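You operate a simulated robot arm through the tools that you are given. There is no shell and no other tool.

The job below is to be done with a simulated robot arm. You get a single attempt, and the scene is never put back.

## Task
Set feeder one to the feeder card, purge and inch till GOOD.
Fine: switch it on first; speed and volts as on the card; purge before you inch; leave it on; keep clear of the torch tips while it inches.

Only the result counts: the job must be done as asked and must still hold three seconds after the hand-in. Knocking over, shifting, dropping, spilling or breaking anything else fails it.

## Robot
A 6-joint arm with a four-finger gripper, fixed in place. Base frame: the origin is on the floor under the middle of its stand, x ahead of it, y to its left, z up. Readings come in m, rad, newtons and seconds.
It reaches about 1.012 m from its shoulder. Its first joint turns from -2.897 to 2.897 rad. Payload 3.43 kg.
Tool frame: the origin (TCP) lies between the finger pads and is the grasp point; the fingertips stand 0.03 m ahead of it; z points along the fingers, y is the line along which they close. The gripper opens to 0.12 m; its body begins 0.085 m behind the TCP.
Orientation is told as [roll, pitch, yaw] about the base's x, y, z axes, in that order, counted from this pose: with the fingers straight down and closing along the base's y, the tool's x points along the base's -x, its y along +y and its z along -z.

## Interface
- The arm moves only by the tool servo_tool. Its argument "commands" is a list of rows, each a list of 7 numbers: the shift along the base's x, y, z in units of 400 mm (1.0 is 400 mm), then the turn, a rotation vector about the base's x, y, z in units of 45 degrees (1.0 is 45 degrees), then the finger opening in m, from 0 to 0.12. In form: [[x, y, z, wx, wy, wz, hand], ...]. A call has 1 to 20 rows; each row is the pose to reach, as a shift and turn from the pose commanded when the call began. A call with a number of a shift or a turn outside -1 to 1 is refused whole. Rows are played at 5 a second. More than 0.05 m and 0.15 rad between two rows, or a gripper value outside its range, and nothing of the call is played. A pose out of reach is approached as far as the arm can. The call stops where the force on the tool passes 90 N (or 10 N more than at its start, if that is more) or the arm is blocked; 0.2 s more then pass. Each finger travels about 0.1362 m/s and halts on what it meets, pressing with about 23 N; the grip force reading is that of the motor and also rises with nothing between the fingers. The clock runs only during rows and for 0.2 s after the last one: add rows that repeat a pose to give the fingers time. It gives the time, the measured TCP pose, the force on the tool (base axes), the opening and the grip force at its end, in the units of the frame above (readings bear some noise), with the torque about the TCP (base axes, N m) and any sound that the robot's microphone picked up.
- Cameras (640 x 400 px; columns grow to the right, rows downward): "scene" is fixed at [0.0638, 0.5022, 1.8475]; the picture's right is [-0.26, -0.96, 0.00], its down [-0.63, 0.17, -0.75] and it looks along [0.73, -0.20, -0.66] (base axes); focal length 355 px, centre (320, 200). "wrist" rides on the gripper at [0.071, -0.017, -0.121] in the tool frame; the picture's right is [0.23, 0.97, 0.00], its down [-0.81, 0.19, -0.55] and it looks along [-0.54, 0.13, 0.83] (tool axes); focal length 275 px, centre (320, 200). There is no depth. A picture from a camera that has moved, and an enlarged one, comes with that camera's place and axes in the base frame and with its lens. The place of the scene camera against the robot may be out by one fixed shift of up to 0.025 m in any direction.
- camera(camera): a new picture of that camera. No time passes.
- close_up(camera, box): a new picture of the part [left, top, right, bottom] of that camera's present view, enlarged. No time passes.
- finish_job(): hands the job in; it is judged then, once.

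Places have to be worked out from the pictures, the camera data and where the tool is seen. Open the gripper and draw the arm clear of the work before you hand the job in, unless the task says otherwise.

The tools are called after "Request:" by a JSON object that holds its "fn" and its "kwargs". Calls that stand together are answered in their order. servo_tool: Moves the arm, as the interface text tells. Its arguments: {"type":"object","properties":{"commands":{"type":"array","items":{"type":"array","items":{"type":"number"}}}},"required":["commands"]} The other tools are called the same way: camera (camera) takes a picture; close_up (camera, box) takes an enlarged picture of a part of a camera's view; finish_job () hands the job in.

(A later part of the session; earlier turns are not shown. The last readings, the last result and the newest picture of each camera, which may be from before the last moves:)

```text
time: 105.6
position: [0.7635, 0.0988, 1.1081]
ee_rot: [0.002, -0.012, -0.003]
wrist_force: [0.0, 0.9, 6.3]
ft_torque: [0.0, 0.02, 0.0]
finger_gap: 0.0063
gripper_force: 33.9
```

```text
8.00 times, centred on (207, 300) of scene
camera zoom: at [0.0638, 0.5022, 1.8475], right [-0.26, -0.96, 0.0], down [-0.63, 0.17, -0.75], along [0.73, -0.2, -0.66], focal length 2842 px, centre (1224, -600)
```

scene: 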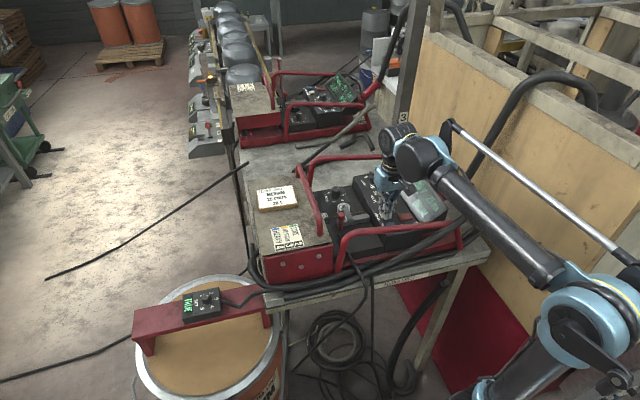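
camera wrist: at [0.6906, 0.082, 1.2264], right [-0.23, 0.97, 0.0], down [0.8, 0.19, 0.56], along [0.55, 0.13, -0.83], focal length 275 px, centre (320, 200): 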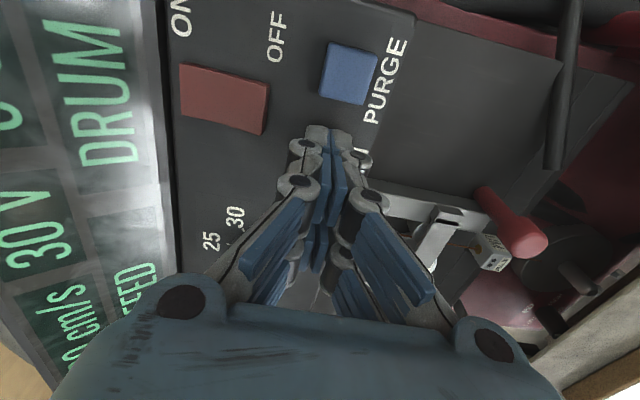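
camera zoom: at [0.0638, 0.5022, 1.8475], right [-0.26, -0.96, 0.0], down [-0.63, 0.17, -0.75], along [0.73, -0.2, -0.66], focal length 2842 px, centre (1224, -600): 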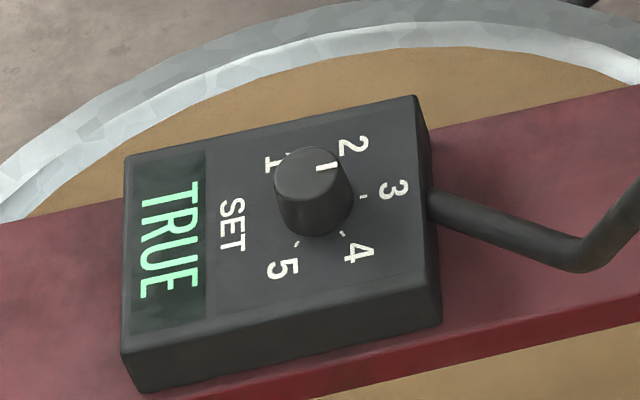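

70 cm, TRUE, FEED. I hold on with checks every two seconds.

Request:
{"fn": "servo_tool", "kwargs": {"commands": [[0, 0, 0, 0, 0, 0, 0], [0, 0, 0, 0, 0, 0, 0], [0, 0, 0, 0, 0, 0, 0], [0, 0, 0, 0, 0, 0, 0], [0, 0, 0, 0, 0, 0, 0], [0, 0, 0, 0, 0, 0, 0], [0, 0, 0, 0, 0, 0, 0]]}}

Request:
{"fn": "close_up", "kwargs": {"camera": "wrist", "box": [0, 0, 240, 340]}}

```text
time: 107.2
position: [0.763, 0.0991, 1.1066]
ee_rot: [0.001, -0.01, -0.003]
wrist_force: [0.8, 0.2, 7.2]
ft_torque: [0.01, 0.02, -0.02]
finger_gap: 0.0061
gripper_force: 33.6
```

```text
1.18 times, centred on (120, 170) of wrist
camera zoom: at [0.6907, 0.082, 1.2263], right [-0.23, 0.97, 0.0], down [0.8, 0.19, 0.56], along [0.55, 0.13, -0.83], focal length 324 px, centre (555, 235)
```

zoom: 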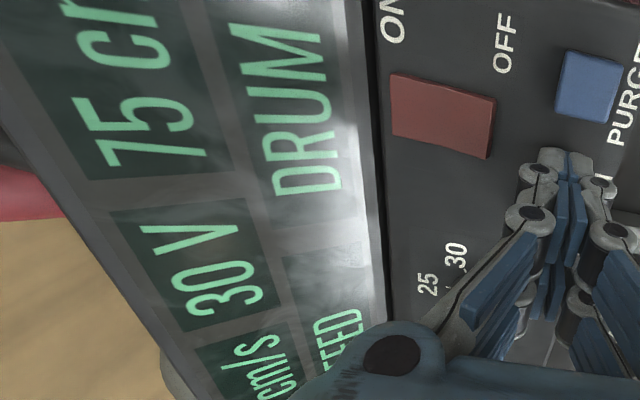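

75 cm, FEED. Continuing.

Request:
{"fn": "servo_tool", "kwargs": {"commands": [[0, 0, 0, 0, 0, 0, 0], [0, 0, 0, 0, 0, 0, 0], [0, 0, 0, 0, 0, 0, 0], [0, 0, 0, 0, 0, 0, 0], [0, 0, 0, 0, 0, 0, 0], [0, 0, 0, 0, 0, 0, 0], [0, 0, 0, 0, 0, 0, 0]]}}

Request:
{"fn": "close_up", "kwargs": {"camera": "wrist", "box": [0, 0, 240, 340]}}

```text
time: 108.8
position: [0.7633, 0.0985, 1.1078]
ee_rot: [-0.001, -0.01, -0.001]
wrist_force: [-1.3, 0.7, 6.3]
ft_torque: [-0.01, 0.03, 0.0]
finger_gap: 0.0064
gripper_force: 34.1
```

```text
1.18 times, centred on (120, 170) of wrist
camera zoom: at [0.6907, 0.082, 1.2263], right [-0.23, 0.97, 0.0], down [0.8, 0.19, 0.56], along [0.55, 0.13, -0.83], focal length 324 px, centre (555, 235)
```

zoom: 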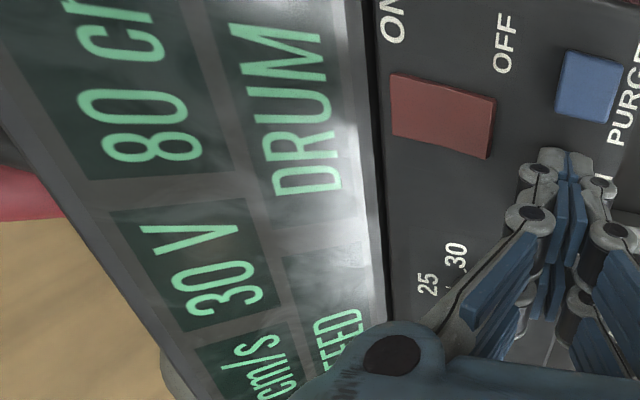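

80 cm, FEED. Continuing.

Request:
{"fn": "servo_tool", "kwargs": {"commands": [[0, 0, 0, 0, 0, 0, 0], [0, 0, 0, 0, 0, 0, 0], [0, 0, 0, 0, 0, 0, 0], [0, 0, 0, 0, 0, 0, 0], [0, 0, 0, 0, 0, 0, 0], [0, 0, 0, 0, 0, 0, 0], [0, 0, 0, 0, 0, 0, 0]]}}

Request:
{"fn": "close_up", "kwargs": {"camera": "wrist", "box": [0, 0, 240, 340]}}

```text
time: 110.4
position: [0.7629, 0.0996, 1.1067]
ee_rot: [0.0, -0.011, -0.002]
wrist_force: [-0.7, 0.3, 6.2]
ft_torque: [-0.01, 0.05, 0.0]
finger_gap: 0.0061
gripper_force: 33.3
```

```text
1.18 times, centred on (120, 170) of wrist
camera zoom: at [0.6907, 0.082, 1.2263], right [-0.23, 0.97, 0.0], down [0.8, 0.19, 0.56], along [0.55, 0.13, -0.83], focal length 324 px, centre (555, 235)
```

zoom: 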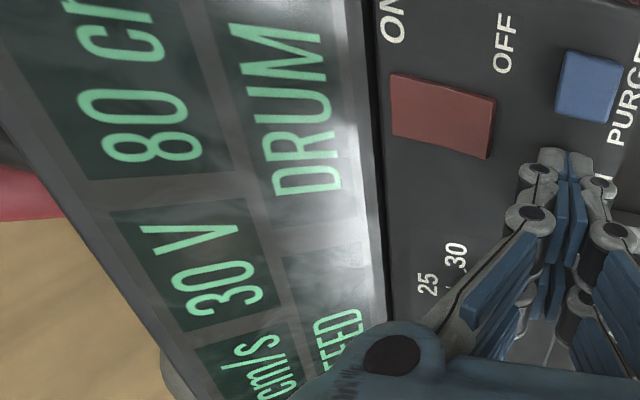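

Just below 85 cm, FEED. Continuing.

Request:
{"fn": "servo_tool", "kwargs": {"commands": [[0, 0, 0, 0, 0, 0, 0], [0, 0, 0, 0, 0, 0, 0], [0, 0, 0, 0, 0, 0, 0], [0, 0, 0, 0, 0, 0, 0], [0, 0, 0, 0, 0, 0, 0], [0, 0, 0, 0, 0, 0, 0], [0, 0, 0, 0, 0, 0, 0]]}}

Request:
{"fn": "close_up", "kwargs": {"camera": "wrist", "box": [0, 0, 240, 340]}}

```text
time: 112.0
position: [0.7632, 0.1006, 1.1064]
ee_rot: [0.0, -0.009, -0.001]
wrist_force: [0.6, -0.5, 6.7]
ft_torque: [0.02, 0.05, 0.0]
finger_gap: 0.0061
gripper_force: 33.3
```

```text
1.18 times, centred on (120, 170) of wrist
camera zoom: at [0.6907, 0.082, 1.2263], right [-0.23, 0.97, 0.0], down [0.8, 0.19, 0.56], along [0.55, 0.13, -0.83], focal length 324 px, centre (555, 235)
```

zoom: 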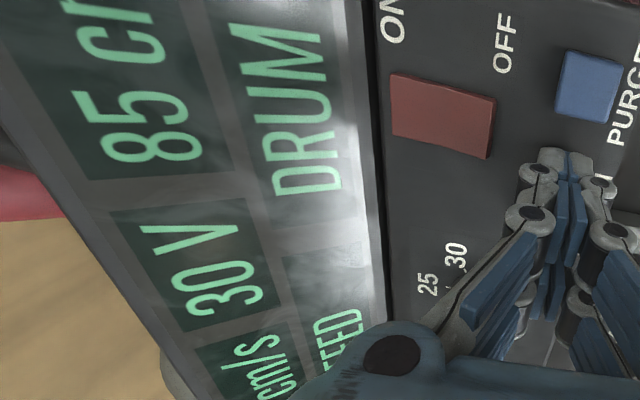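

85 cm, FEED. Continuing.

Request:
{"fn": "servo_tool", "kwargs": {"commands": [[0, 0, 0, 0, 0, 0, 0], [0, 0, 0, 0, 0, 0, 0], [0, 0, 0, 0, 0, 0, 0], [0, 0, 0, 0, 0, 0, 0], [0, 0, 0, 0, 0, 0, 0], [0, 0, 0, 0, 0, 0, 0], [0, 0, 0, 0, 0, 0, 0]]}}

Request:
{"fn": "close_up", "kwargs": {"camera": "wrist", "box": [0, 0, 240, 340]}}

```text
time: 113.6
position: [0.7624, 0.099, 1.1074]
ee_rot: [-0.001, -0.01, -0.001]
wrist_force: [-0.1, 0.2, 7.0]
ft_torque: [0.03, 0.02, 0.02]
finger_gap: 0.0059
gripper_force: 33.1
```

```text
1.18 times, centred on (120, 170) of wrist
camera zoom: at [0.6907, 0.082, 1.2263], right [-0.23, 0.97, 0.0], down [0.8, 0.19, 0.56], along [0.55, 0.13, -0.83], focal length 324 px, centre (555, 235)
```

zoom: 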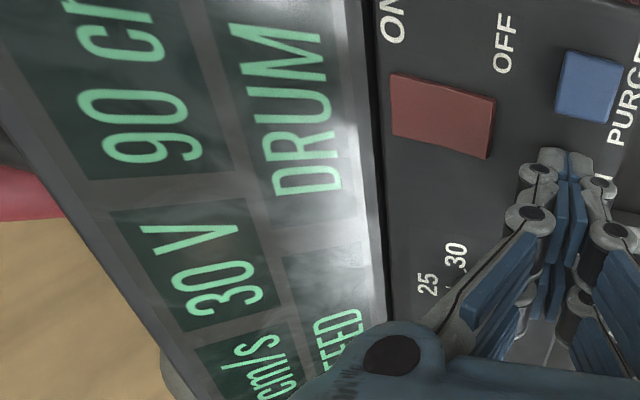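

90 cm, FEED. Continuing.

Request:
{"fn": "servo_tool", "kwargs": {"commands": [[0, 0, 0, 0, 0, 0, 0], [0, 0, 0, 0, 0, 0, 0], [0, 0, 0, 0, 0, 0, 0], [0, 0, 0, 0, 0, 0, 0], [0, 0, 0, 0, 0, 0, 0], [0, 0, 0, 0, 0, 0, 0], [0, 0, 0, 0, 0, 0, 0]]}}

Request:
{"fn": "close_up", "kwargs": {"camera": "wrist", "box": [0, 0, 240, 340]}}

```text
time: 115.2
position: [0.7631, 0.0987, 1.1063]
ee_rot: [0.001, -0.01, -0.002]
wrist_force: [-0.9, 0.1, 6.7]
ft_torque: [0.0, 0.02, 0.0]
finger_gap: 0.0057
gripper_force: 32.9
```

```text
1.18 times, centred on (120, 170) of wrist
camera zoom: at [0.6907, 0.082, 1.2263], right [-0.23, 0.97, 0.0], down [0.8, 0.19, 0.56], along [0.55, 0.13, -0.83], focal length 324 px, centre (555, 235)
```

zoom: 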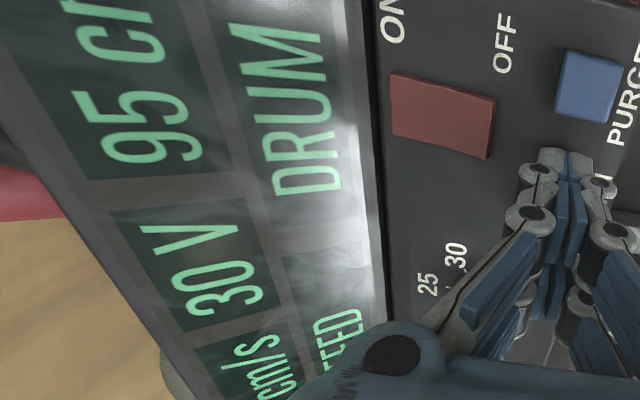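

95 cm, FEED. I watch closely around the 1 m mark.

Request:
{"fn": "servo_tool", "kwargs": {"commands": [[0, 0, 0, 0, 0, 0, 0], [0, 0, 0, 0, 0, 0, 0], [0, 0, 0, 0, 0, 0, 0], [0, 0, 0, 0, 0, 0, 0], [0, 0, 0, 0, 0, 0, 0]]}}

Request:
{"fn": "close_up", "kwargs": {"camera": "wrist", "box": [0, 0, 240, 340]}}

Request:
{"fn": "close_up", "kwargs": {"camera": "scene", "box": [175, 275, 239, 325]}}

```text
time: 116.4
position: [0.7631, 0.0991, 1.1073]
ee_rot: [-0.002, -0.01, -0.001]
wrist_force: [0.0, 0.0, 6.3]
ft_torque: [-0.04, 0.03, 0.0]
finger_gap: 0.0059
gripper_force: 33.1
```

```text
1.18 times, centred on (120, 170) of wrist
camera zoom: at [0.6907, 0.082, 1.2263], right [-0.23, 0.97, 0.0], down [0.8, 0.19, 0.56], along [0.55, 0.13, -0.83], focal length 324 px, centre (555, 235)
```

zoom: 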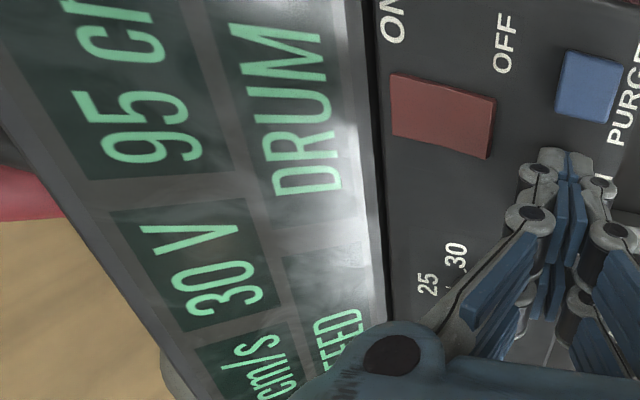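

```text
8.00 times, centred on (207, 300) of scene
camera zoom: at [0.0638, 0.5022, 1.8475], right [-0.26, -0.96, 0.0], down [-0.63, 0.17, -0.75], along [0.73, -0.2, -0.66], focal length 2842 px, centre (1224, -600)
```

zoom: 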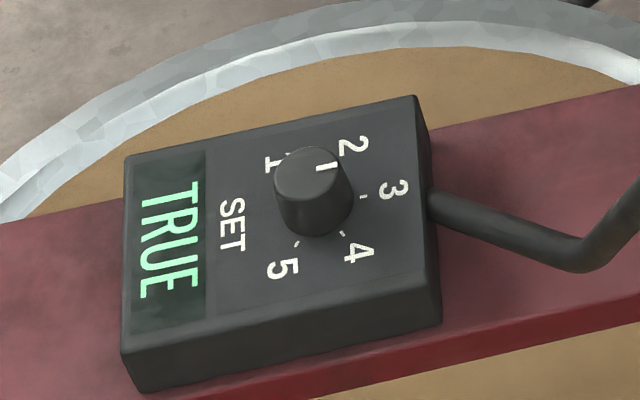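

Just under 1 m, FEED and TRUE. Continuing.

Request:
{"fn": "servo_tool", "kwargs": {"commands": [[0, 0, 0, 0, 0, 0, 0], [0, 0, 0, 0, 0, 0, 0], [0, 0, 0, 0, 0, 0, 0], [0, 0, 0, 0, 0, 0, 0], [0, 0, 0, 0, 0, 0, 0], [0, 0, 0, 0, 0, 0, 0]]}}

Request:
{"fn": "close_up", "kwargs": {"camera": "wrist", "box": [0, 0, 240, 340]}}

```text
time: 117.8
position: [0.763, 0.099, 1.1079]
ee_rot: [-0.001, -0.01, -0.002]
wrist_force: [-0.3, 0.7, 7.4]
ft_torque: [0.0, 0.01, -0.03]
finger_gap: 0.006
gripper_force: 33.6
```

```text
1.18 times, centred on (120, 170) of wrist
camera zoom: at [0.6907, 0.082, 1.2263], right [-0.23, 0.97, 0.0], down [0.8, 0.19, 0.56], along [0.55, 0.13, -0.83], focal length 324 px, centre (555, 235)
```

zoom: 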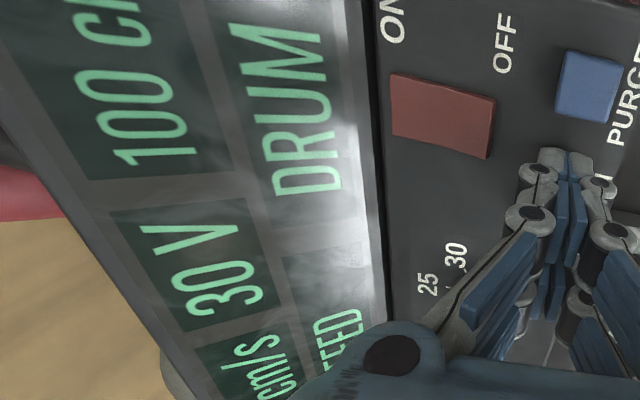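

100 cm and still FEED. I keep holding, checking every couple of seconds.

Request:
{"fn": "servo_tool", "kwargs": {"commands": [[0, 0, 0, 0, 0, 0, 0], [0, 0, 0, 0, 0, 0, 0], [0, 0, 0, 0, 0, 0, 0], [0, 0, 0, 0, 0, 0, 0], [0, 0, 0, 0, 0, 0, 0], [0, 0, 0, 0, 0, 0, 0], [0, 0, 0, 0, 0, 0, 0], [0, 0, 0, 0, 0, 0, 0]]}}

Request:
{"fn": "close_up", "kwargs": {"camera": "wrist", "box": [0, 0, 240, 340]}}

```text
time: 119.6
position: [0.7625, 0.0985, 1.1076]
ee_rot: [0.001, -0.01, -0.001]
wrist_force: [0.5, -0.6, 6.0]
ft_torque: [0.0, 0.03, 0.0]
finger_gap: 0.0062
gripper_force: 33.4
```

```text
1.18 times, centred on (120, 170) of wrist
camera zoom: at [0.6907, 0.082, 1.2263], right [-0.23, 0.97, 0.0], down [0.8, 0.19, 0.56], along [0.55, 0.13, -0.83], focal length 324 px, centre (555, 235)
```

zoom: 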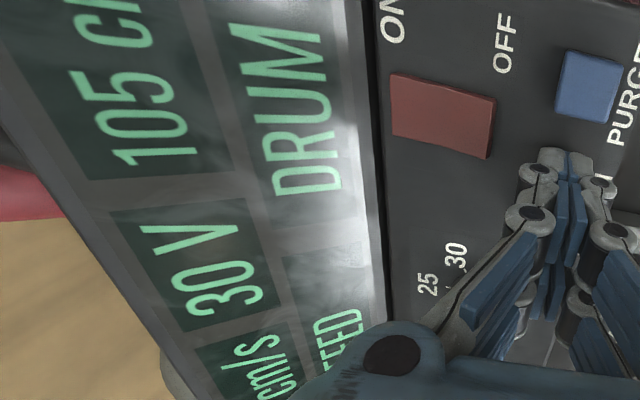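

105 cm, FEED. Continuing.

Request:
{"fn": "servo_tool", "kwargs": {"commands": [[0, 0, 0, 0, 0, 0, 0], [0, 0, 0, 0, 0, 0, 0], [0, 0, 0, 0, 0, 0, 0], [0, 0, 0, 0, 0, 0, 0], [0, 0, 0, 0, 0, 0, 0], [0, 0, 0, 0, 0, 0, 0], [0, 0, 0, 0, 0, 0, 0], [0, 0, 0, 0, 0, 0, 0]]}}

Request:
{"fn": "close_up", "kwargs": {"camera": "wrist", "box": [0, 0, 240, 340]}}

```text
time: 121.4
position: [0.7629, 0.0994, 1.1056]
ee_rot: [0.002, -0.011, -0.003]
wrist_force: [-0.2, 0.2, 5.8]
ft_torque: [0.04, 0.03, 0.03]
finger_gap: 0.0062
gripper_force: 33.0
```

```text
1.18 times, centred on (120, 170) of wrist
camera zoom: at [0.6907, 0.082, 1.2263], right [-0.23, 0.97, 0.0], down [0.8, 0.19, 0.56], along [0.55, 0.13, -0.83], focal length 324 px, centre (555, 235)
```

zoom: 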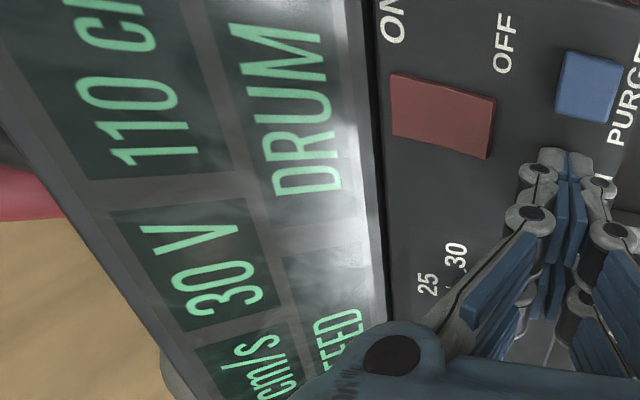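

110 cm, FEED. Continuing.

Request:
{"fn": "servo_tool", "kwargs": {"commands": [[0, 0, 0, 0, 0, 0, 0], [0, 0, 0, 0, 0, 0, 0], [0, 0, 0, 0, 0, 0, 0], [0, 0, 0, 0, 0, 0, 0], [0, 0, 0, 0, 0, 0, 0], [0, 0, 0, 0, 0, 0, 0], [0, 0, 0, 0, 0, 0, 0], [0, 0, 0, 0, 0, 0, 0]]}}

Request:
{"fn": "close_up", "kwargs": {"camera": "wrist", "box": [0, 0, 240, 340]}}

```text
time: 123.2
position: [0.7629, 0.0999, 1.1066]
ee_rot: [-0.001, -0.01, -0.002]
wrist_force: [1.3, -0.3, 8.2]
ft_torque: [-0.01, 0.03, -0.02]
finger_gap: 0.0059
gripper_force: 32.7
```

```text
1.18 times, centred on (120, 170) of wrist
camera zoom: at [0.6907, 0.082, 1.2263], right [-0.23, 0.97, 0.0], down [0.8, 0.19, 0.56], along [0.55, 0.13, -0.83], focal length 324 px, centre (555, 235)
```

zoom: 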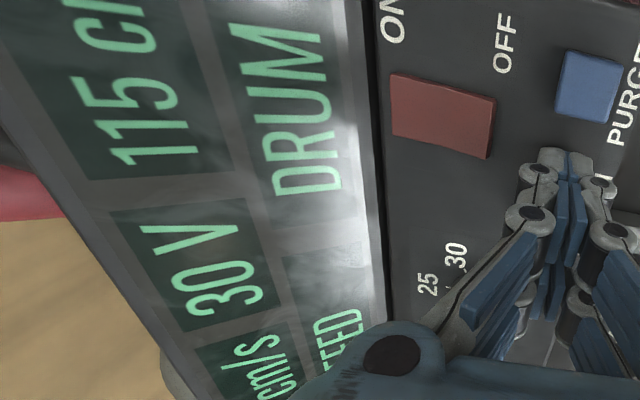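

115 cm, FEED. Continuing.

Request:
{"fn": "servo_tool", "kwargs": {"commands": [[0, 0, 0, 0, 0, 0, 0], [0, 0, 0, 0, 0, 0, 0], [0, 0, 0, 0, 0, 0, 0], [0, 0, 0, 0, 0, 0, 0], [0, 0, 0, 0, 0, 0, 0], [0, 0, 0, 0, 0, 0, 0], [0, 0, 0, 0, 0, 0, 0], [0, 0, 0, 0, 0, 0, 0]]}}

Request:
{"fn": "close_up", "kwargs": {"camera": "wrist", "box": [0, 0, 240, 340]}}

Request:
{"fn": "camera", "kwargs": {"camera": "scene"}}

```text
time: 125.0
position: [0.7627, 0.0996, 1.1079]
ee_rot: [0.0, -0.012, 0.0]
wrist_force: [0.3, -0.4, 6.8]
ft_torque: [-0.01, 0.02, -0.01]
finger_gap: 0.0057
gripper_force: 33.2
```

```text
1.18 times, centred on (120, 170) of wrist
camera zoom: at [0.6907, 0.082, 1.2263], right [-0.23, 0.97, 0.0], down [0.8, 0.19, 0.56], along [0.55, 0.13, -0.83], focal length 324 px, centre (555, 235)
```

zoom: 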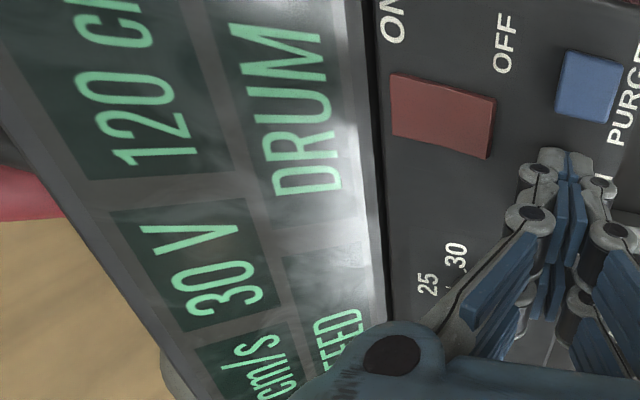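

```text
taken
```

scene: 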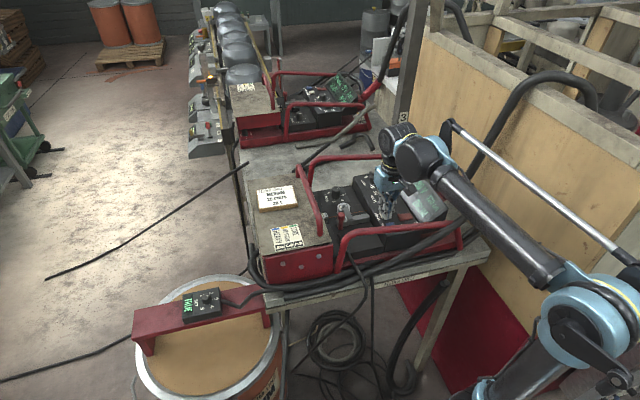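

120 cm, all steady. I keep holding with two-second checks.

Request:
{"fn": "servo_tool", "kwargs": {"commands": [[0, 0, 0, 0, 0, 0, 0], [0, 0, 0, 0, 0, 0, 0], [0, 0, 0, 0, 0, 0, 0], [0, 0, 0, 0, 0, 0, 0], [0, 0, 0, 0, 0, 0, 0], [0, 0, 0, 0, 0, 0, 0], [0, 0, 0, 0, 0, 0, 0], [0, 0, 0, 0, 0, 0, 0], [0, 0, 0, 0, 0, 0, 0]]}}

Request:
{"fn": "close_up", "kwargs": {"camera": "wrist", "box": [0, 0, 240, 340]}}

```text
time: 127.0
position: [0.7631, 0.0994, 1.1075]
ee_rot: [0.0, -0.011, -0.002]
wrist_force: [-0.6, 0.2, 6.9]
ft_torque: [0.04, 0.02, -0.01]
finger_gap: 0.0062
gripper_force: 32.8
```

```text
1.18 times, centred on (120, 170) of wrist
camera zoom: at [0.6907, 0.082, 1.2263], right [-0.23, 0.97, 0.0], down [0.8, 0.19, 0.56], along [0.55, 0.13, -0.83], focal length 324 px, centre (555, 235)
```

zoom: 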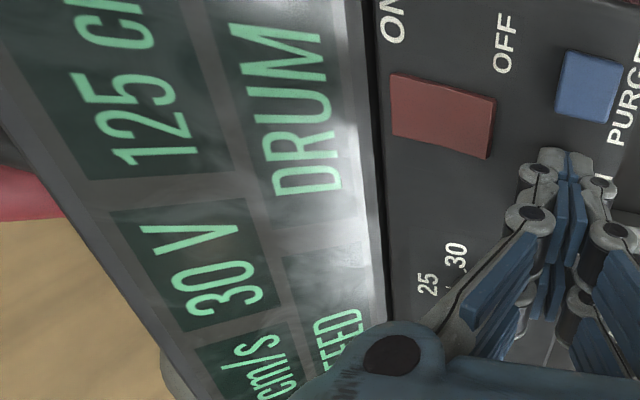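

125 cm, FEED. Continuing.

Request:
{"fn": "servo_tool", "kwargs": {"commands": [[0, 0, 0, 0, 0, 0, 0], [0, 0, 0, 0, 0, 0, 0], [0, 0, 0, 0, 0, 0, 0], [0, 0, 0, 0, 0, 0, 0], [0, 0, 0, 0, 0, 0, 0], [0, 0, 0, 0, 0, 0, 0], [0, 0, 0, 0, 0, 0, 0], [0, 0, 0, 0, 0, 0, 0], [0, 0, 0, 0, 0, 0, 0]]}}

Request:
{"fn": "close_up", "kwargs": {"camera": "wrist", "box": [0, 0, 240, 340]}}

```text
time: 129.0
position: [0.7628, 0.0993, 1.1075]
ee_rot: [0.001, -0.011, -0.002]
wrist_force: [-0.8, 0.4, 7.2]
ft_torque: [0.02, 0.03, 0.02]
finger_gap: 0.0058
gripper_force: 33.8
```

```text
1.18 times, centred on (120, 170) of wrist
camera zoom: at [0.6907, 0.082, 1.2263], right [-0.23, 0.97, 0.0], down [0.8, 0.19, 0.56], along [0.55, 0.13, -0.83], focal length 324 px, centre (555, 235)
```

zoom: 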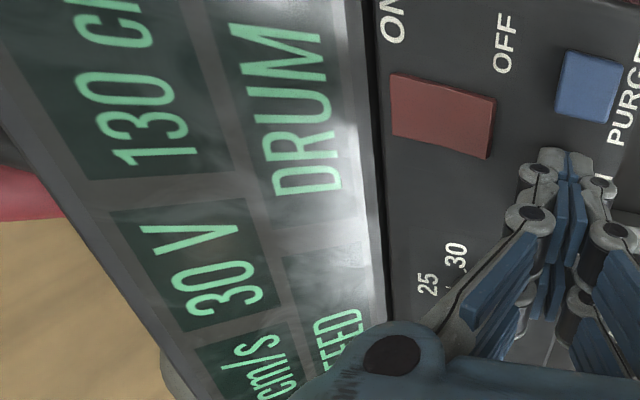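

130 cm, FEED. Continuing.

Request:
{"fn": "servo_tool", "kwargs": {"commands": [[0, 0, 0, 0, 0, 0, 0], [0, 0, 0, 0, 0, 0, 0], [0, 0, 0, 0, 0, 0, 0], [0, 0, 0, 0, 0, 0, 0], [0, 0, 0, 0, 0, 0, 0], [0, 0, 0, 0, 0, 0, 0], [0, 0, 0, 0, 0, 0, 0], [0, 0, 0, 0, 0, 0, 0], [0, 0, 0, 0, 0, 0, 0]]}}

Request:
{"fn": "close_up", "kwargs": {"camera": "wrist", "box": [0, 0, 240, 340]}}

```text
time: 131.0
position: [0.7617, 0.0995, 1.1062]
ee_rot: [0.001, -0.012, -0.002]
wrist_force: [-1.3, 0.1, 6.3]
ft_torque: [-0.01, 0.02, 0.01]
finger_gap: 0.006
gripper_force: 33.1
```

```text
1.18 times, centred on (120, 170) of wrist
camera zoom: at [0.6907, 0.082, 1.2263], right [-0.23, 0.97, 0.0], down [0.8, 0.19, 0.56], along [0.55, 0.13, -0.83], focal length 324 px, centre (555, 235)
```

zoom: 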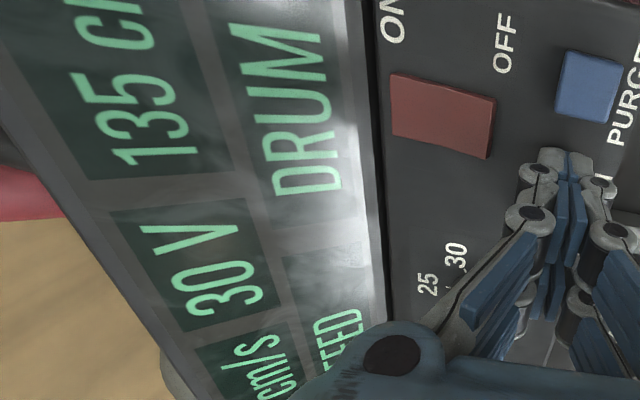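

135 cm, FEED. Continuing.

Request:
{"fn": "servo_tool", "kwargs": {"commands": [[0, 0, 0, 0, 0, 0, 0], [0, 0, 0, 0, 0, 0, 0], [0, 0, 0, 0, 0, 0, 0], [0, 0, 0, 0, 0, 0, 0], [0, 0, 0, 0, 0, 0, 0], [0, 0, 0, 0, 0, 0, 0], [0, 0, 0, 0, 0, 0, 0], [0, 0, 0, 0, 0, 0, 0]]}}

Request:
{"fn": "close_up", "kwargs": {"camera": "wrist", "box": [0, 0, 240, 340]}}

```text
time: 132.8
position: [0.7634, 0.1002, 1.1064]
ee_rot: [0.0, -0.01, -0.002]
wrist_force: [0.5, -0.5, 7.5]
ft_torque: [0.02, 0.01, 0.01]
finger_gap: 0.0061
gripper_force: 33.0
```

```text
1.18 times, centred on (120, 170) of wrist
camera zoom: at [0.6907, 0.082, 1.2263], right [-0.23, 0.97, 0.0], down [0.8, 0.19, 0.56], along [0.55, 0.13, -0.83], focal length 324 px, centre (555, 235)
```

zoom: 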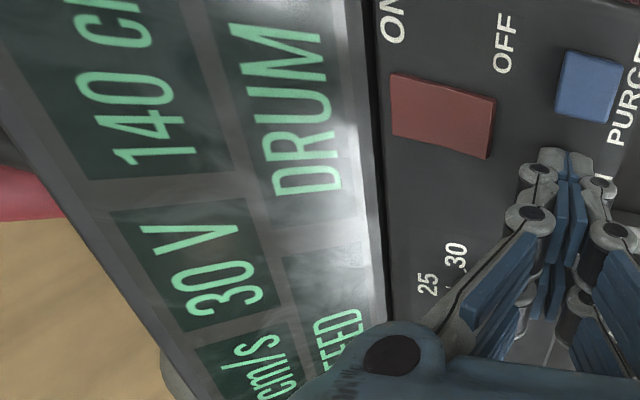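

140 cm, FEED. Continuing.

Request:
{"fn": "servo_tool", "kwargs": {"commands": [[0, 0, 0, 0, 0, 0, 0], [0, 0, 0, 0, 0, 0, 0], [0, 0, 0, 0, 0, 0, 0], [0, 0, 0, 0, 0, 0, 0], [0, 0, 0, 0, 0, 0, 0], [0, 0, 0, 0, 0, 0, 0], [0, 0, 0, 0, 0, 0, 0], [0, 0, 0, 0, 0, 0, 0]]}}

Request:
{"fn": "close_up", "kwargs": {"camera": "wrist", "box": [0, 0, 240, 340]}}

```text
time: 134.6
position: [0.764, 0.0992, 1.1075]
ee_rot: [-0.001, -0.009, -0.003]
wrist_force: [0.0, -0.1, 6.7]
ft_torque: [0.03, 0.05, 0.02]
finger_gap: 0.0057
gripper_force: 33.3
```

```text
1.18 times, centred on (120, 170) of wrist
camera zoom: at [0.6907, 0.082, 1.2263], right [-0.23, 0.97, 0.0], down [0.8, 0.19, 0.56], along [0.55, 0.13, -0.83], focal length 324 px, centre (555, 235)
```

zoom: 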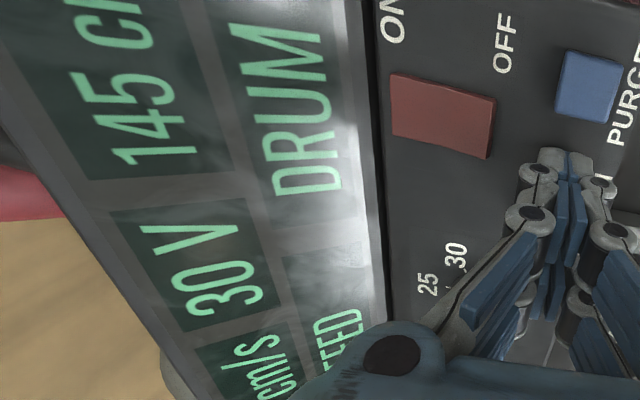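

145 cm, FEED. Continuing.

Request:
{"fn": "servo_tool", "kwargs": {"commands": [[0, 0, 0, 0, 0, 0, 0], [0, 0, 0, 0, 0, 0, 0], [0, 0, 0, 0, 0, 0, 0], [0, 0, 0, 0, 0, 0, 0], [0, 0, 0, 0, 0, 0, 0], [0, 0, 0, 0, 0, 0, 0], [0, 0, 0, 0, 0, 0, 0], [0, 0, 0, 0, 0, 0, 0]]}}

Request:
{"fn": "close_up", "kwargs": {"camera": "wrist", "box": [0, 0, 240, 340]}}

```text
time: 136.4
position: [0.7635, 0.0988, 1.1075]
ee_rot: [0.0, -0.01, -0.003]
wrist_force: [-1.0, 0.1, 7.1]
ft_torque: [0.04, 0.04, 0.01]
finger_gap: 0.0061
gripper_force: 32.5
```

```text
1.18 times, centred on (120, 170) of wrist
camera zoom: at [0.6907, 0.082, 1.2263], right [-0.23, 0.97, 0.0], down [0.8, 0.19, 0.56], along [0.55, 0.13, -0.83], focal length 324 px, centre (555, 235)
```

zoom: 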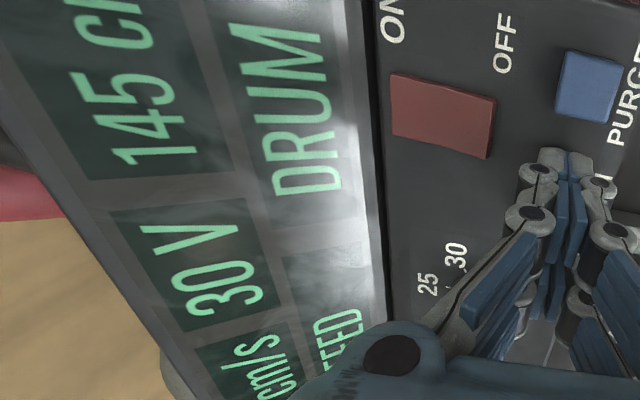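

Close to 150 cm, FEED. Continuing.

Request:
{"fn": "servo_tool", "kwargs": {"commands": [[0, 0, 0, 0, 0, 0, 0], [0, 0, 0, 0, 0, 0, 0], [0, 0, 0, 0, 0, 0, 0], [0, 0, 0, 0, 0, 0, 0], [0, 0, 0, 0, 0, 0, 0], [0, 0, 0, 0, 0, 0, 0], [0, 0, 0, 0, 0, 0, 0]]}}

Request:
{"fn": "close_up", "kwargs": {"camera": "wrist", "box": [0, 0, 240, 340]}}

Request:
{"fn": "close_up", "kwargs": {"camera": "scene", "box": [175, 275, 239, 325]}}

```text
time: 138.0
position: [0.7638, 0.1, 1.1061]
ee_rot: [0.0, -0.01, -0.002]
wrist_force: [0.3, -0.6, 6.9]
ft_torque: [-0.01, -0.02, -0.02]
finger_gap: 0.006
gripper_force: 33.7
```

```text
1.18 times, centred on (120, 170) of wrist
camera zoom: at [0.6907, 0.082, 1.2263], right [-0.23, 0.97, 0.0], down [0.8, 0.19, 0.56], along [0.55, 0.13, -0.83], focal length 324 px, centre (555, 235)
```

zoom: 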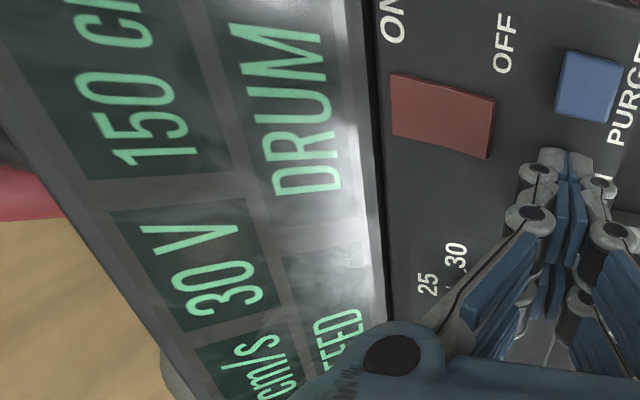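

```text
8.00 times, centred on (207, 300) of scene
camera zoom: at [0.0638, 0.5022, 1.8475], right [-0.26, -0.96, 0.0], down [-0.63, 0.17, -0.75], along [0.73, -0.2, -0.66], focal length 2842 px, centre (1224, -600)
```

zoom: 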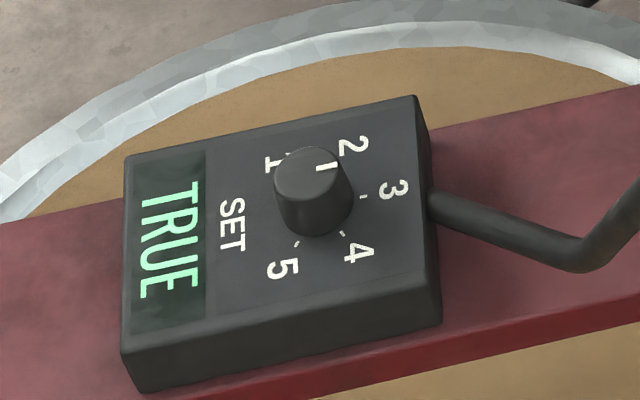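

150 cm, TRUE, FEED. Continuing.

Request:
{"fn": "servo_tool", "kwargs": {"commands": [[0, 0, 0, 0, 0, 0, 0], [0, 0, 0, 0, 0, 0, 0], [0, 0, 0, 0, 0, 0, 0], [0, 0, 0, 0, 0, 0, 0], [0, 0, 0, 0, 0, 0, 0], [0, 0, 0, 0, 0, 0, 0], [0, 0, 0, 0, 0, 0, 0], [0, 0, 0, 0, 0, 0, 0]]}}

Request:
{"fn": "close_up", "kwargs": {"camera": "wrist", "box": [0, 0, 240, 340]}}

```text
time: 139.8
position: [0.762, 0.0993, 1.1061]
ee_rot: [0.001, -0.009, -0.003]
wrist_force: [-0.4, 0.4, 6.8]
ft_torque: [0.05, 0.07, -0.03]
finger_gap: 0.0059
gripper_force: 33.3
```

```text
1.18 times, centred on (120, 170) of wrist
camera zoom: at [0.6907, 0.082, 1.2263], right [-0.23, 0.97, 0.0], down [0.8, 0.19, 0.56], along [0.55, 0.13, -0.83], focal length 324 px, centre (555, 235)
```

zoom: 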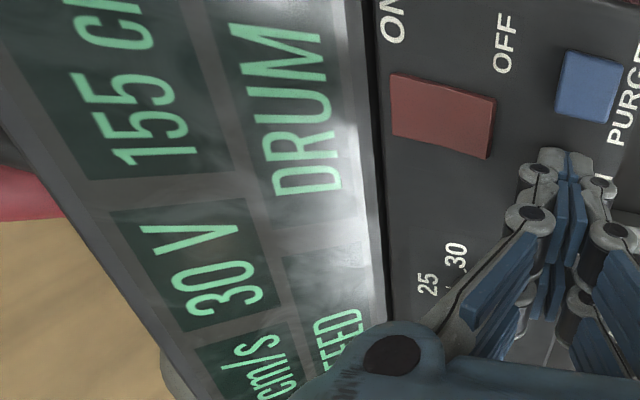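

155 cm, FEED. Continuing.

Request:
{"fn": "servo_tool", "kwargs": {"commands": [[0, 0, 0, 0, 0, 0, 0], [0, 0, 0, 0, 0, 0, 0], [0, 0, 0, 0, 0, 0, 0], [0, 0, 0, 0, 0, 0, 0], [0, 0, 0, 0, 0, 0, 0], [0, 0, 0, 0, 0, 0, 0], [0, 0, 0, 0, 0, 0, 0], [0, 0, 0, 0, 0, 0, 0]]}}

Request:
{"fn": "close_up", "kwargs": {"camera": "wrist", "box": [0, 0, 240, 340]}}

```text
time: 141.6
position: [0.764, 0.098, 1.1062]
ee_rot: [-0.001, -0.011, -0.002]
wrist_force: [1.0, -0.2, 6.4]
ft_torque: [0.0, 0.03, 0.0]
finger_gap: 0.006
gripper_force: 33.5
```

```text
1.18 times, centred on (120, 170) of wrist
camera zoom: at [0.6907, 0.082, 1.2263], right [-0.23, 0.97, 0.0], down [0.8, 0.19, 0.56], along [0.55, 0.13, -0.83], focal length 324 px, centre (555, 235)
```

zoom: 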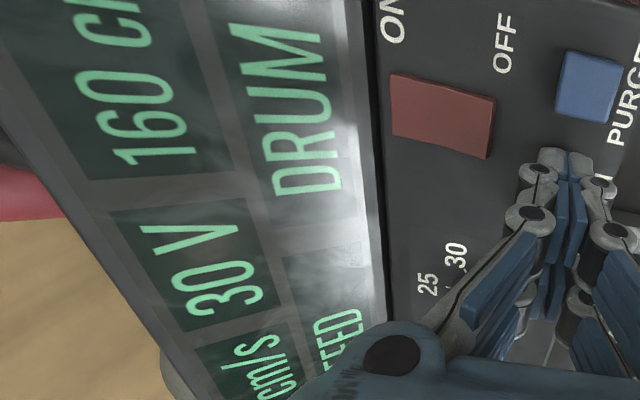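

160 cm, FEED. Continuing.

Request:
{"fn": "servo_tool", "kwargs": {"commands": [[0, 0, 0, 0, 0, 0, 0], [0, 0, 0, 0, 0, 0, 0], [0, 0, 0, 0, 0, 0, 0], [0, 0, 0, 0, 0, 0, 0], [0, 0, 0, 0, 0, 0, 0], [0, 0, 0, 0, 0, 0, 0], [0, 0, 0, 0, 0, 0, 0], [0, 0, 0, 0, 0, 0, 0]]}}

Request:
{"fn": "close_up", "kwargs": {"camera": "wrist", "box": [0, 0, 240, 340]}}

```text
time: 143.4
position: [0.7626, 0.0991, 1.1063]
ee_rot: [0.001, -0.01, -0.002]
wrist_force: [-0.3, 0.0, 6.6]
ft_torque: [-0.05, 0.04, -0.01]
finger_gap: 0.006
gripper_force: 33.5
```

```text
1.18 times, centred on (120, 170) of wrist
camera zoom: at [0.6907, 0.082, 1.2263], right [-0.23, 0.97, 0.0], down [0.8, 0.19, 0.56], along [0.55, 0.13, -0.83], focal length 324 px, centre (555, 235)
```

zoom: 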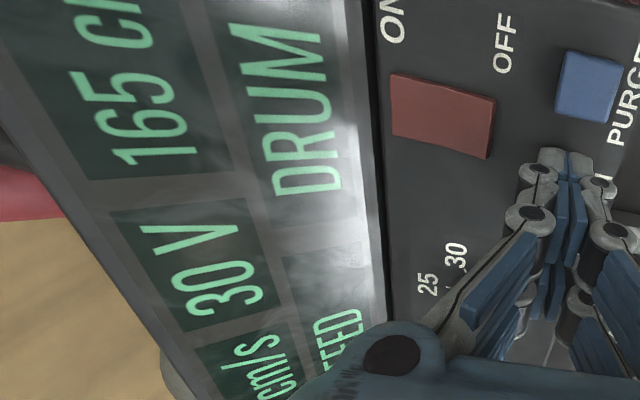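

165 cm, FEED. Continuing.

Request:
{"fn": "servo_tool", "kwargs": {"commands": [[0, 0, 0, 0, 0, 0, 0], [0, 0, 0, 0, 0, 0, 0], [0, 0, 0, 0, 0, 0, 0], [0, 0, 0, 0, 0, 0, 0], [0, 0, 0, 0, 0, 0, 0], [0, 0, 0, 0, 0, 0, 0], [0, 0, 0, 0, 0, 0, 0], [0, 0, 0, 0, 0, 0, 0]]}}

Request:
{"fn": "close_up", "kwargs": {"camera": "wrist", "box": [0, 0, 240, 340]}}

```text
time: 145.2
position: [0.763, 0.0978, 1.1075]
ee_rot: [0.001, -0.01, -0.001]
wrist_force: [-0.4, 0.0, 7.1]
ft_torque: [0.02, 0.01, 0.02]
finger_gap: 0.0057
gripper_force: 33.4
```

```text
1.18 times, centred on (120, 170) of wrist
camera zoom: at [0.6907, 0.082, 1.2263], right [-0.23, 0.97, 0.0], down [0.8, 0.19, 0.56], along [0.55, 0.13, -0.83], focal length 324 px, centre (555, 235)
```

zoom: 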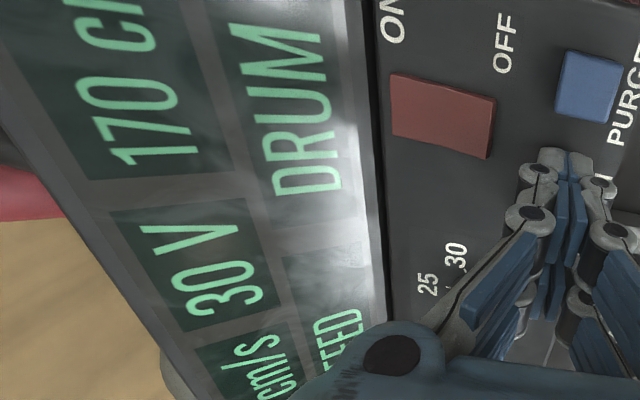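

170 cm, FEED. Continuing.

Request:
{"fn": "servo_tool", "kwargs": {"commands": [[0, 0, 0, 0, 0, 0, 0], [0, 0, 0, 0, 0, 0, 0], [0, 0, 0, 0, 0, 0, 0], [0, 0, 0, 0, 0, 0, 0], [0, 0, 0, 0, 0, 0, 0], [0, 0, 0, 0, 0, 0, 0], [0, 0, 0, 0, 0, 0, 0], [0, 0, 0, 0, 0, 0, 0]]}}

Request:
{"fn": "close_up", "kwargs": {"camera": "wrist", "box": [0, 0, 240, 340]}}

```text
time: 147.0
position: [0.7636, 0.1, 1.1072]
ee_rot: [0.0, -0.011, -0.002]
wrist_force: [0.5, 0.4, 7.1]
ft_torque: [-0.01, 0.01, 0.0]
finger_gap: 0.0059
gripper_force: 33.6
```

```text
1.18 times, centred on (120, 170) of wrist
camera zoom: at [0.6907, 0.082, 1.2263], right [-0.23, 0.97, 0.0], down [0.8, 0.19, 0.56], along [0.55, 0.13, -0.83], focal length 324 px, centre (555, 235)
```

zoom: 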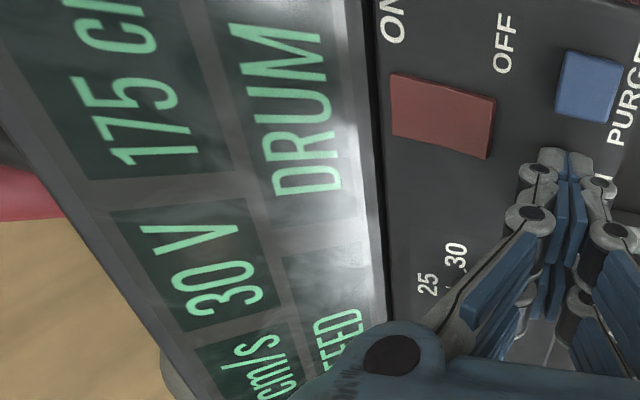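

175 cm, FEED. Continuing.

Request:
{"fn": "servo_tool", "kwargs": {"commands": [[0, 0, 0, 0, 0, 0, 0], [0, 0, 0, 0, 0, 0, 0], [0, 0, 0, 0, 0, 0, 0], [0, 0, 0, 0, 0, 0, 0], [0, 0, 0, 0, 0, 0, 0], [0, 0, 0, 0, 0, 0, 0], [0, 0, 0, 0, 0, 0, 0], [0, 0, 0, 0, 0, 0, 0]]}}

Request:
{"fn": "close_up", "kwargs": {"camera": "wrist", "box": [0, 0, 240, 340]}}

```text
time: 148.8
position: [0.764, 0.0994, 1.1067]
ee_rot: [0.0, -0.01, -0.002]
wrist_force: [0.7, 0.4, 5.4]
ft_torque: [0.01, 0.01, 0.0]
finger_gap: 0.0061
gripper_force: 33.0
```

```text
1.18 times, centred on (120, 170) of wrist
camera zoom: at [0.6907, 0.082, 1.2263], right [-0.23, 0.97, 0.0], down [0.8, 0.19, 0.56], along [0.55, 0.13, -0.83], focal length 324 px, centre (555, 235)
```

zoom: 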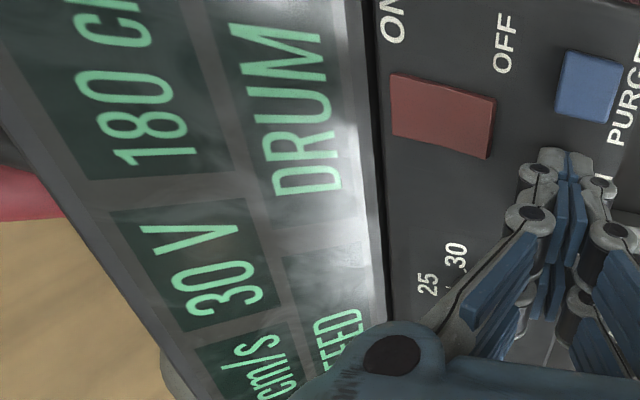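

180 cm, FEED. Continuing.

Request:
{"fn": "servo_tool", "kwargs": {"commands": [[0, 0, 0, 0, 0, 0, 0], [0, 0, 0, 0, 0, 0, 0], [0, 0, 0, 0, 0, 0, 0], [0, 0, 0, 0, 0, 0, 0], [0, 0, 0, 0, 0, 0, 0], [0, 0, 0, 0, 0, 0, 0], [0, 0, 0, 0, 0, 0, 0], [0, 0, 0, 0, 0, 0, 0]]}}

Request:
{"fn": "close_up", "kwargs": {"camera": "wrist", "box": [0, 0, 240, 340]}}

```text
time: 150.6
position: [0.7634, 0.0986, 1.1068]
ee_rot: [-0.002, -0.011, -0.002]
wrist_force: [0.4, 0.0, 7.2]
ft_torque: [0.02, 0.04, -0.05]
finger_gap: 0.006
gripper_force: 32.9
```

```text
1.18 times, centred on (120, 170) of wrist
camera zoom: at [0.6907, 0.082, 1.2263], right [-0.23, 0.97, 0.0], down [0.8, 0.19, 0.56], along [0.55, 0.13, -0.83], focal length 324 px, centre (555, 235)
```

zoom: 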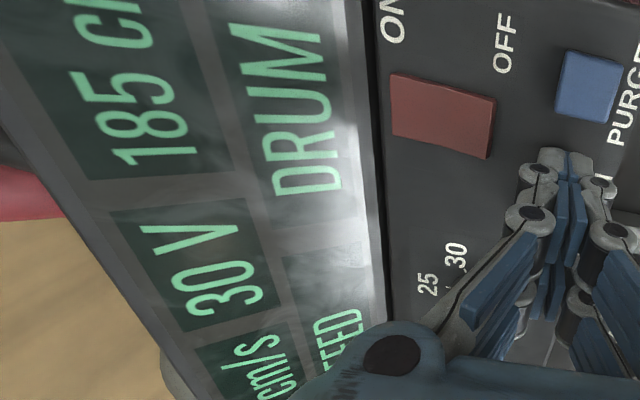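

185 cm, FEED. Continuing.

Request:
{"fn": "servo_tool", "kwargs": {"commands": [[0, 0, 0, 0, 0, 0, 0], [0, 0, 0, 0, 0, 0, 0], [0, 0, 0, 0, 0, 0, 0], [0, 0, 0, 0, 0, 0, 0], [0, 0, 0, 0, 0, 0, 0], [0, 0, 0, 0, 0, 0, 0], [0, 0, 0, 0, 0, 0, 0], [0, 0, 0, 0, 0, 0, 0]]}}

Request:
{"fn": "close_up", "kwargs": {"camera": "wrist", "box": [0, 0, 240, 340]}}

```text
time: 152.4
position: [0.7623, 0.0994, 1.1066]
ee_rot: [0.001, -0.01, -0.003]
wrist_force: [-0.5, -0.7, 7.0]
ft_torque: [0.05, 0.03, -0.01]
finger_gap: 0.006
gripper_force: 33.5
```

```text
1.18 times, centred on (120, 170) of wrist
camera zoom: at [0.6907, 0.082, 1.2263], right [-0.23, 0.97, 0.0], down [0.8, 0.19, 0.56], along [0.55, 0.13, -0.83], focal length 324 px, centre (555, 235)
```

zoom: 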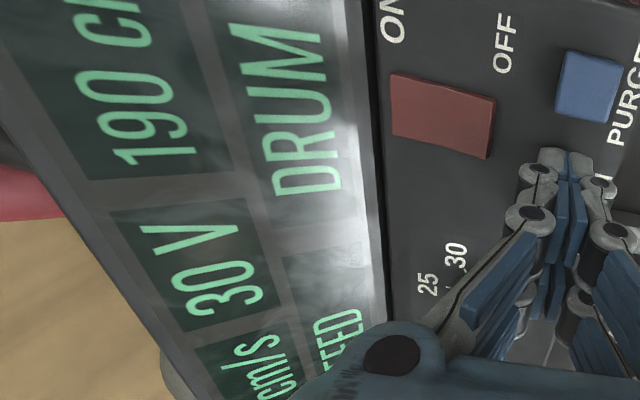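

190 cm, FEED. Continuing.

Request:
{"fn": "servo_tool", "kwargs": {"commands": [[0, 0, 0, 0, 0, 0, 0], [0, 0, 0, 0, 0, 0, 0], [0, 0, 0, 0, 0, 0, 0], [0, 0, 0, 0, 0, 0, 0], [0, 0, 0, 0, 0, 0, 0], [0, 0, 0, 0, 0, 0, 0], [0, 0, 0, 0, 0, 0, 0], [0, 0, 0, 0, 0, 0, 0]]}}

Request:
{"fn": "close_up", "kwargs": {"camera": "wrist", "box": [0, 0, 240, 340]}}

```text
time: 154.2
position: [0.7635, 0.0994, 1.1069]
ee_rot: [0.0, -0.01, -0.002]
wrist_force: [0.2, -0.1, 6.5]
ft_torque: [-0.01, -0.01, -0.04]
finger_gap: 0.0056
gripper_force: 33.1
```

```text
1.18 times, centred on (120, 170) of wrist
camera zoom: at [0.6907, 0.082, 1.2263], right [-0.23, 0.97, 0.0], down [0.8, 0.19, 0.56], along [0.55, 0.13, -0.83], focal length 324 px, centre (555, 235)
```

zoom: 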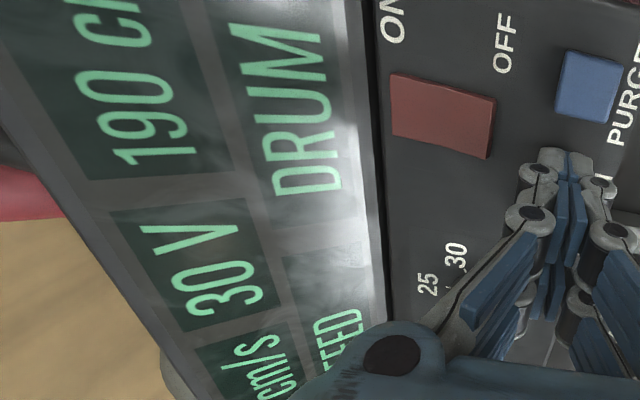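

Near 195 cm, FEED. Continuing.

Request:
{"fn": "servo_tool", "kwargs": {"commands": [[0, 0, 0, 0, 0, 0, 0], [0, 0, 0, 0, 0, 0, 0], [0, 0, 0, 0, 0, 0, 0], [0, 0, 0, 0, 0, 0, 0], [0, 0, 0, 0, 0, 0, 0], [0, 0, 0, 0, 0, 0, 0], [0, 0, 0, 0, 0, 0, 0]]}}

Request:
{"fn": "close_up", "kwargs": {"camera": "wrist", "box": [0, 0, 240, 340]}}

Request:
{"fn": "camera", "kwargs": {"camera": "scene"}}

```text
time: 155.8
position: [0.7639, 0.0985, 1.1065]
ee_rot: [0.0, -0.012, -0.002]
wrist_force: [-0.7, 0.5, 6.2]
ft_torque: [-0.04, 0.03, -0.01]
finger_gap: 0.006
gripper_force: 33.6
```

```text
1.18 times, centred on (120, 170) of wrist
camera zoom: at [0.6907, 0.082, 1.2263], right [-0.23, 0.97, 0.0], down [0.8, 0.19, 0.56], along [0.55, 0.13, -0.83], focal length 324 px, centre (555, 235)
```

zoom: 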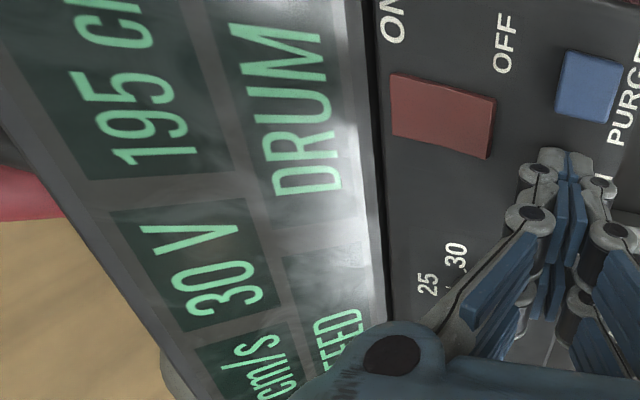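

```text
taken
```

scene: 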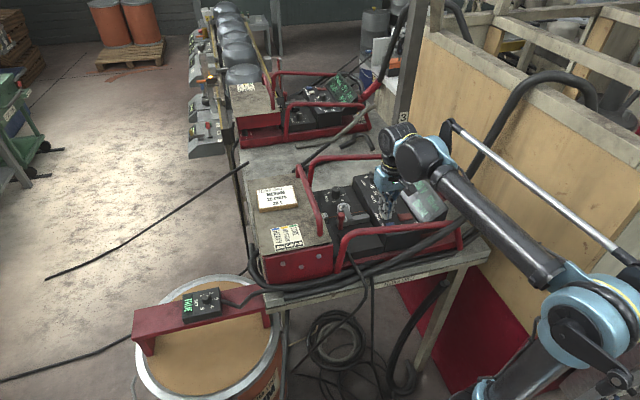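

195 cm, FEED, everything steady. Continuing.

Request:
{"fn": "servo_tool", "kwargs": {"commands": [[0, 0, 0, 0, 0, 0, 0], [0, 0, 0, 0, 0, 0, 0], [0, 0, 0, 0, 0, 0, 0], [0, 0, 0, 0, 0, 0, 0], [0, 0, 0, 0, 0, 0, 0], [0, 0, 0, 0, 0, 0, 0], [0, 0, 0, 0, 0, 0, 0], [0, 0, 0, 0, 0, 0, 0]]}}

Request:
{"fn": "close_up", "kwargs": {"camera": "wrist", "box": [0, 0, 240, 340]}}

```text
time: 157.6
position: [0.7639, 0.0993, 1.1076]
ee_rot: [0.001, -0.011, -0.003]
wrist_force: [-0.5, -0.1, 6.7]
ft_torque: [0.01, 0.01, 0.01]
finger_gap: 0.006
gripper_force: 33.1
```

```text
1.18 times, centred on (120, 170) of wrist
camera zoom: at [0.6907, 0.082, 1.2263], right [-0.23, 0.97, 0.0], down [0.8, 0.19, 0.56], along [0.55, 0.13, -0.83], focal length 324 px, centre (555, 235)
```

zoom: 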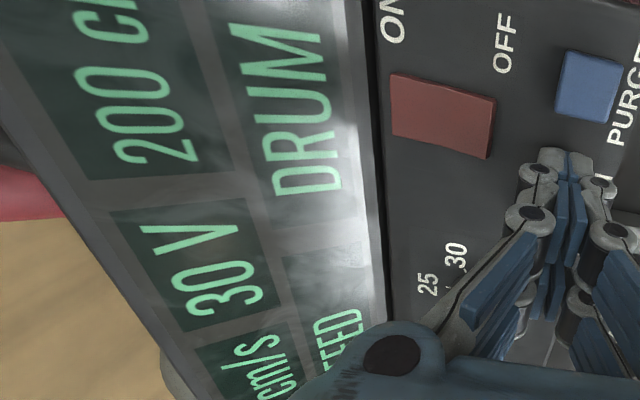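

200 cm, FEED. Continuing.

Request:
{"fn": "servo_tool", "kwargs": {"commands": [[0, 0, 0, 0, 0, 0, 0], [0, 0, 0, 0, 0, 0, 0], [0, 0, 0, 0, 0, 0, 0], [0, 0, 0, 0, 0, 0, 0], [0, 0, 0, 0, 0, 0, 0], [0, 0, 0, 0, 0, 0, 0], [0, 0, 0, 0, 0, 0, 0], [0, 0, 0, 0, 0, 0, 0]]}}

Request:
{"fn": "close_up", "kwargs": {"camera": "wrist", "box": [0, 0, 240, 340]}}

```text
time: 159.4
position: [0.762, 0.1015, 1.1072]
ee_rot: [-0.001, -0.011, -0.003]
wrist_force: [-0.8, 0.1, 7.4]
ft_torque: [-0.01, 0.03, 0.02]
finger_gap: 0.0059
gripper_force: 33.8
```

```text
1.18 times, centred on (120, 170) of wrist
camera zoom: at [0.6907, 0.082, 1.2263], right [-0.23, 0.97, 0.0], down [0.8, 0.19, 0.56], along [0.55, 0.13, -0.83], focal length 324 px, centre (555, 235)
```

zoom: 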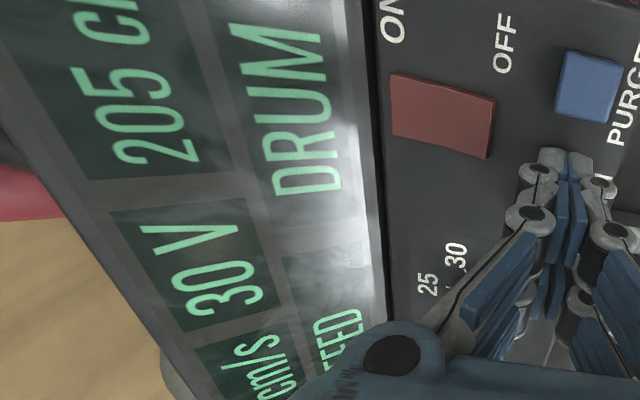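

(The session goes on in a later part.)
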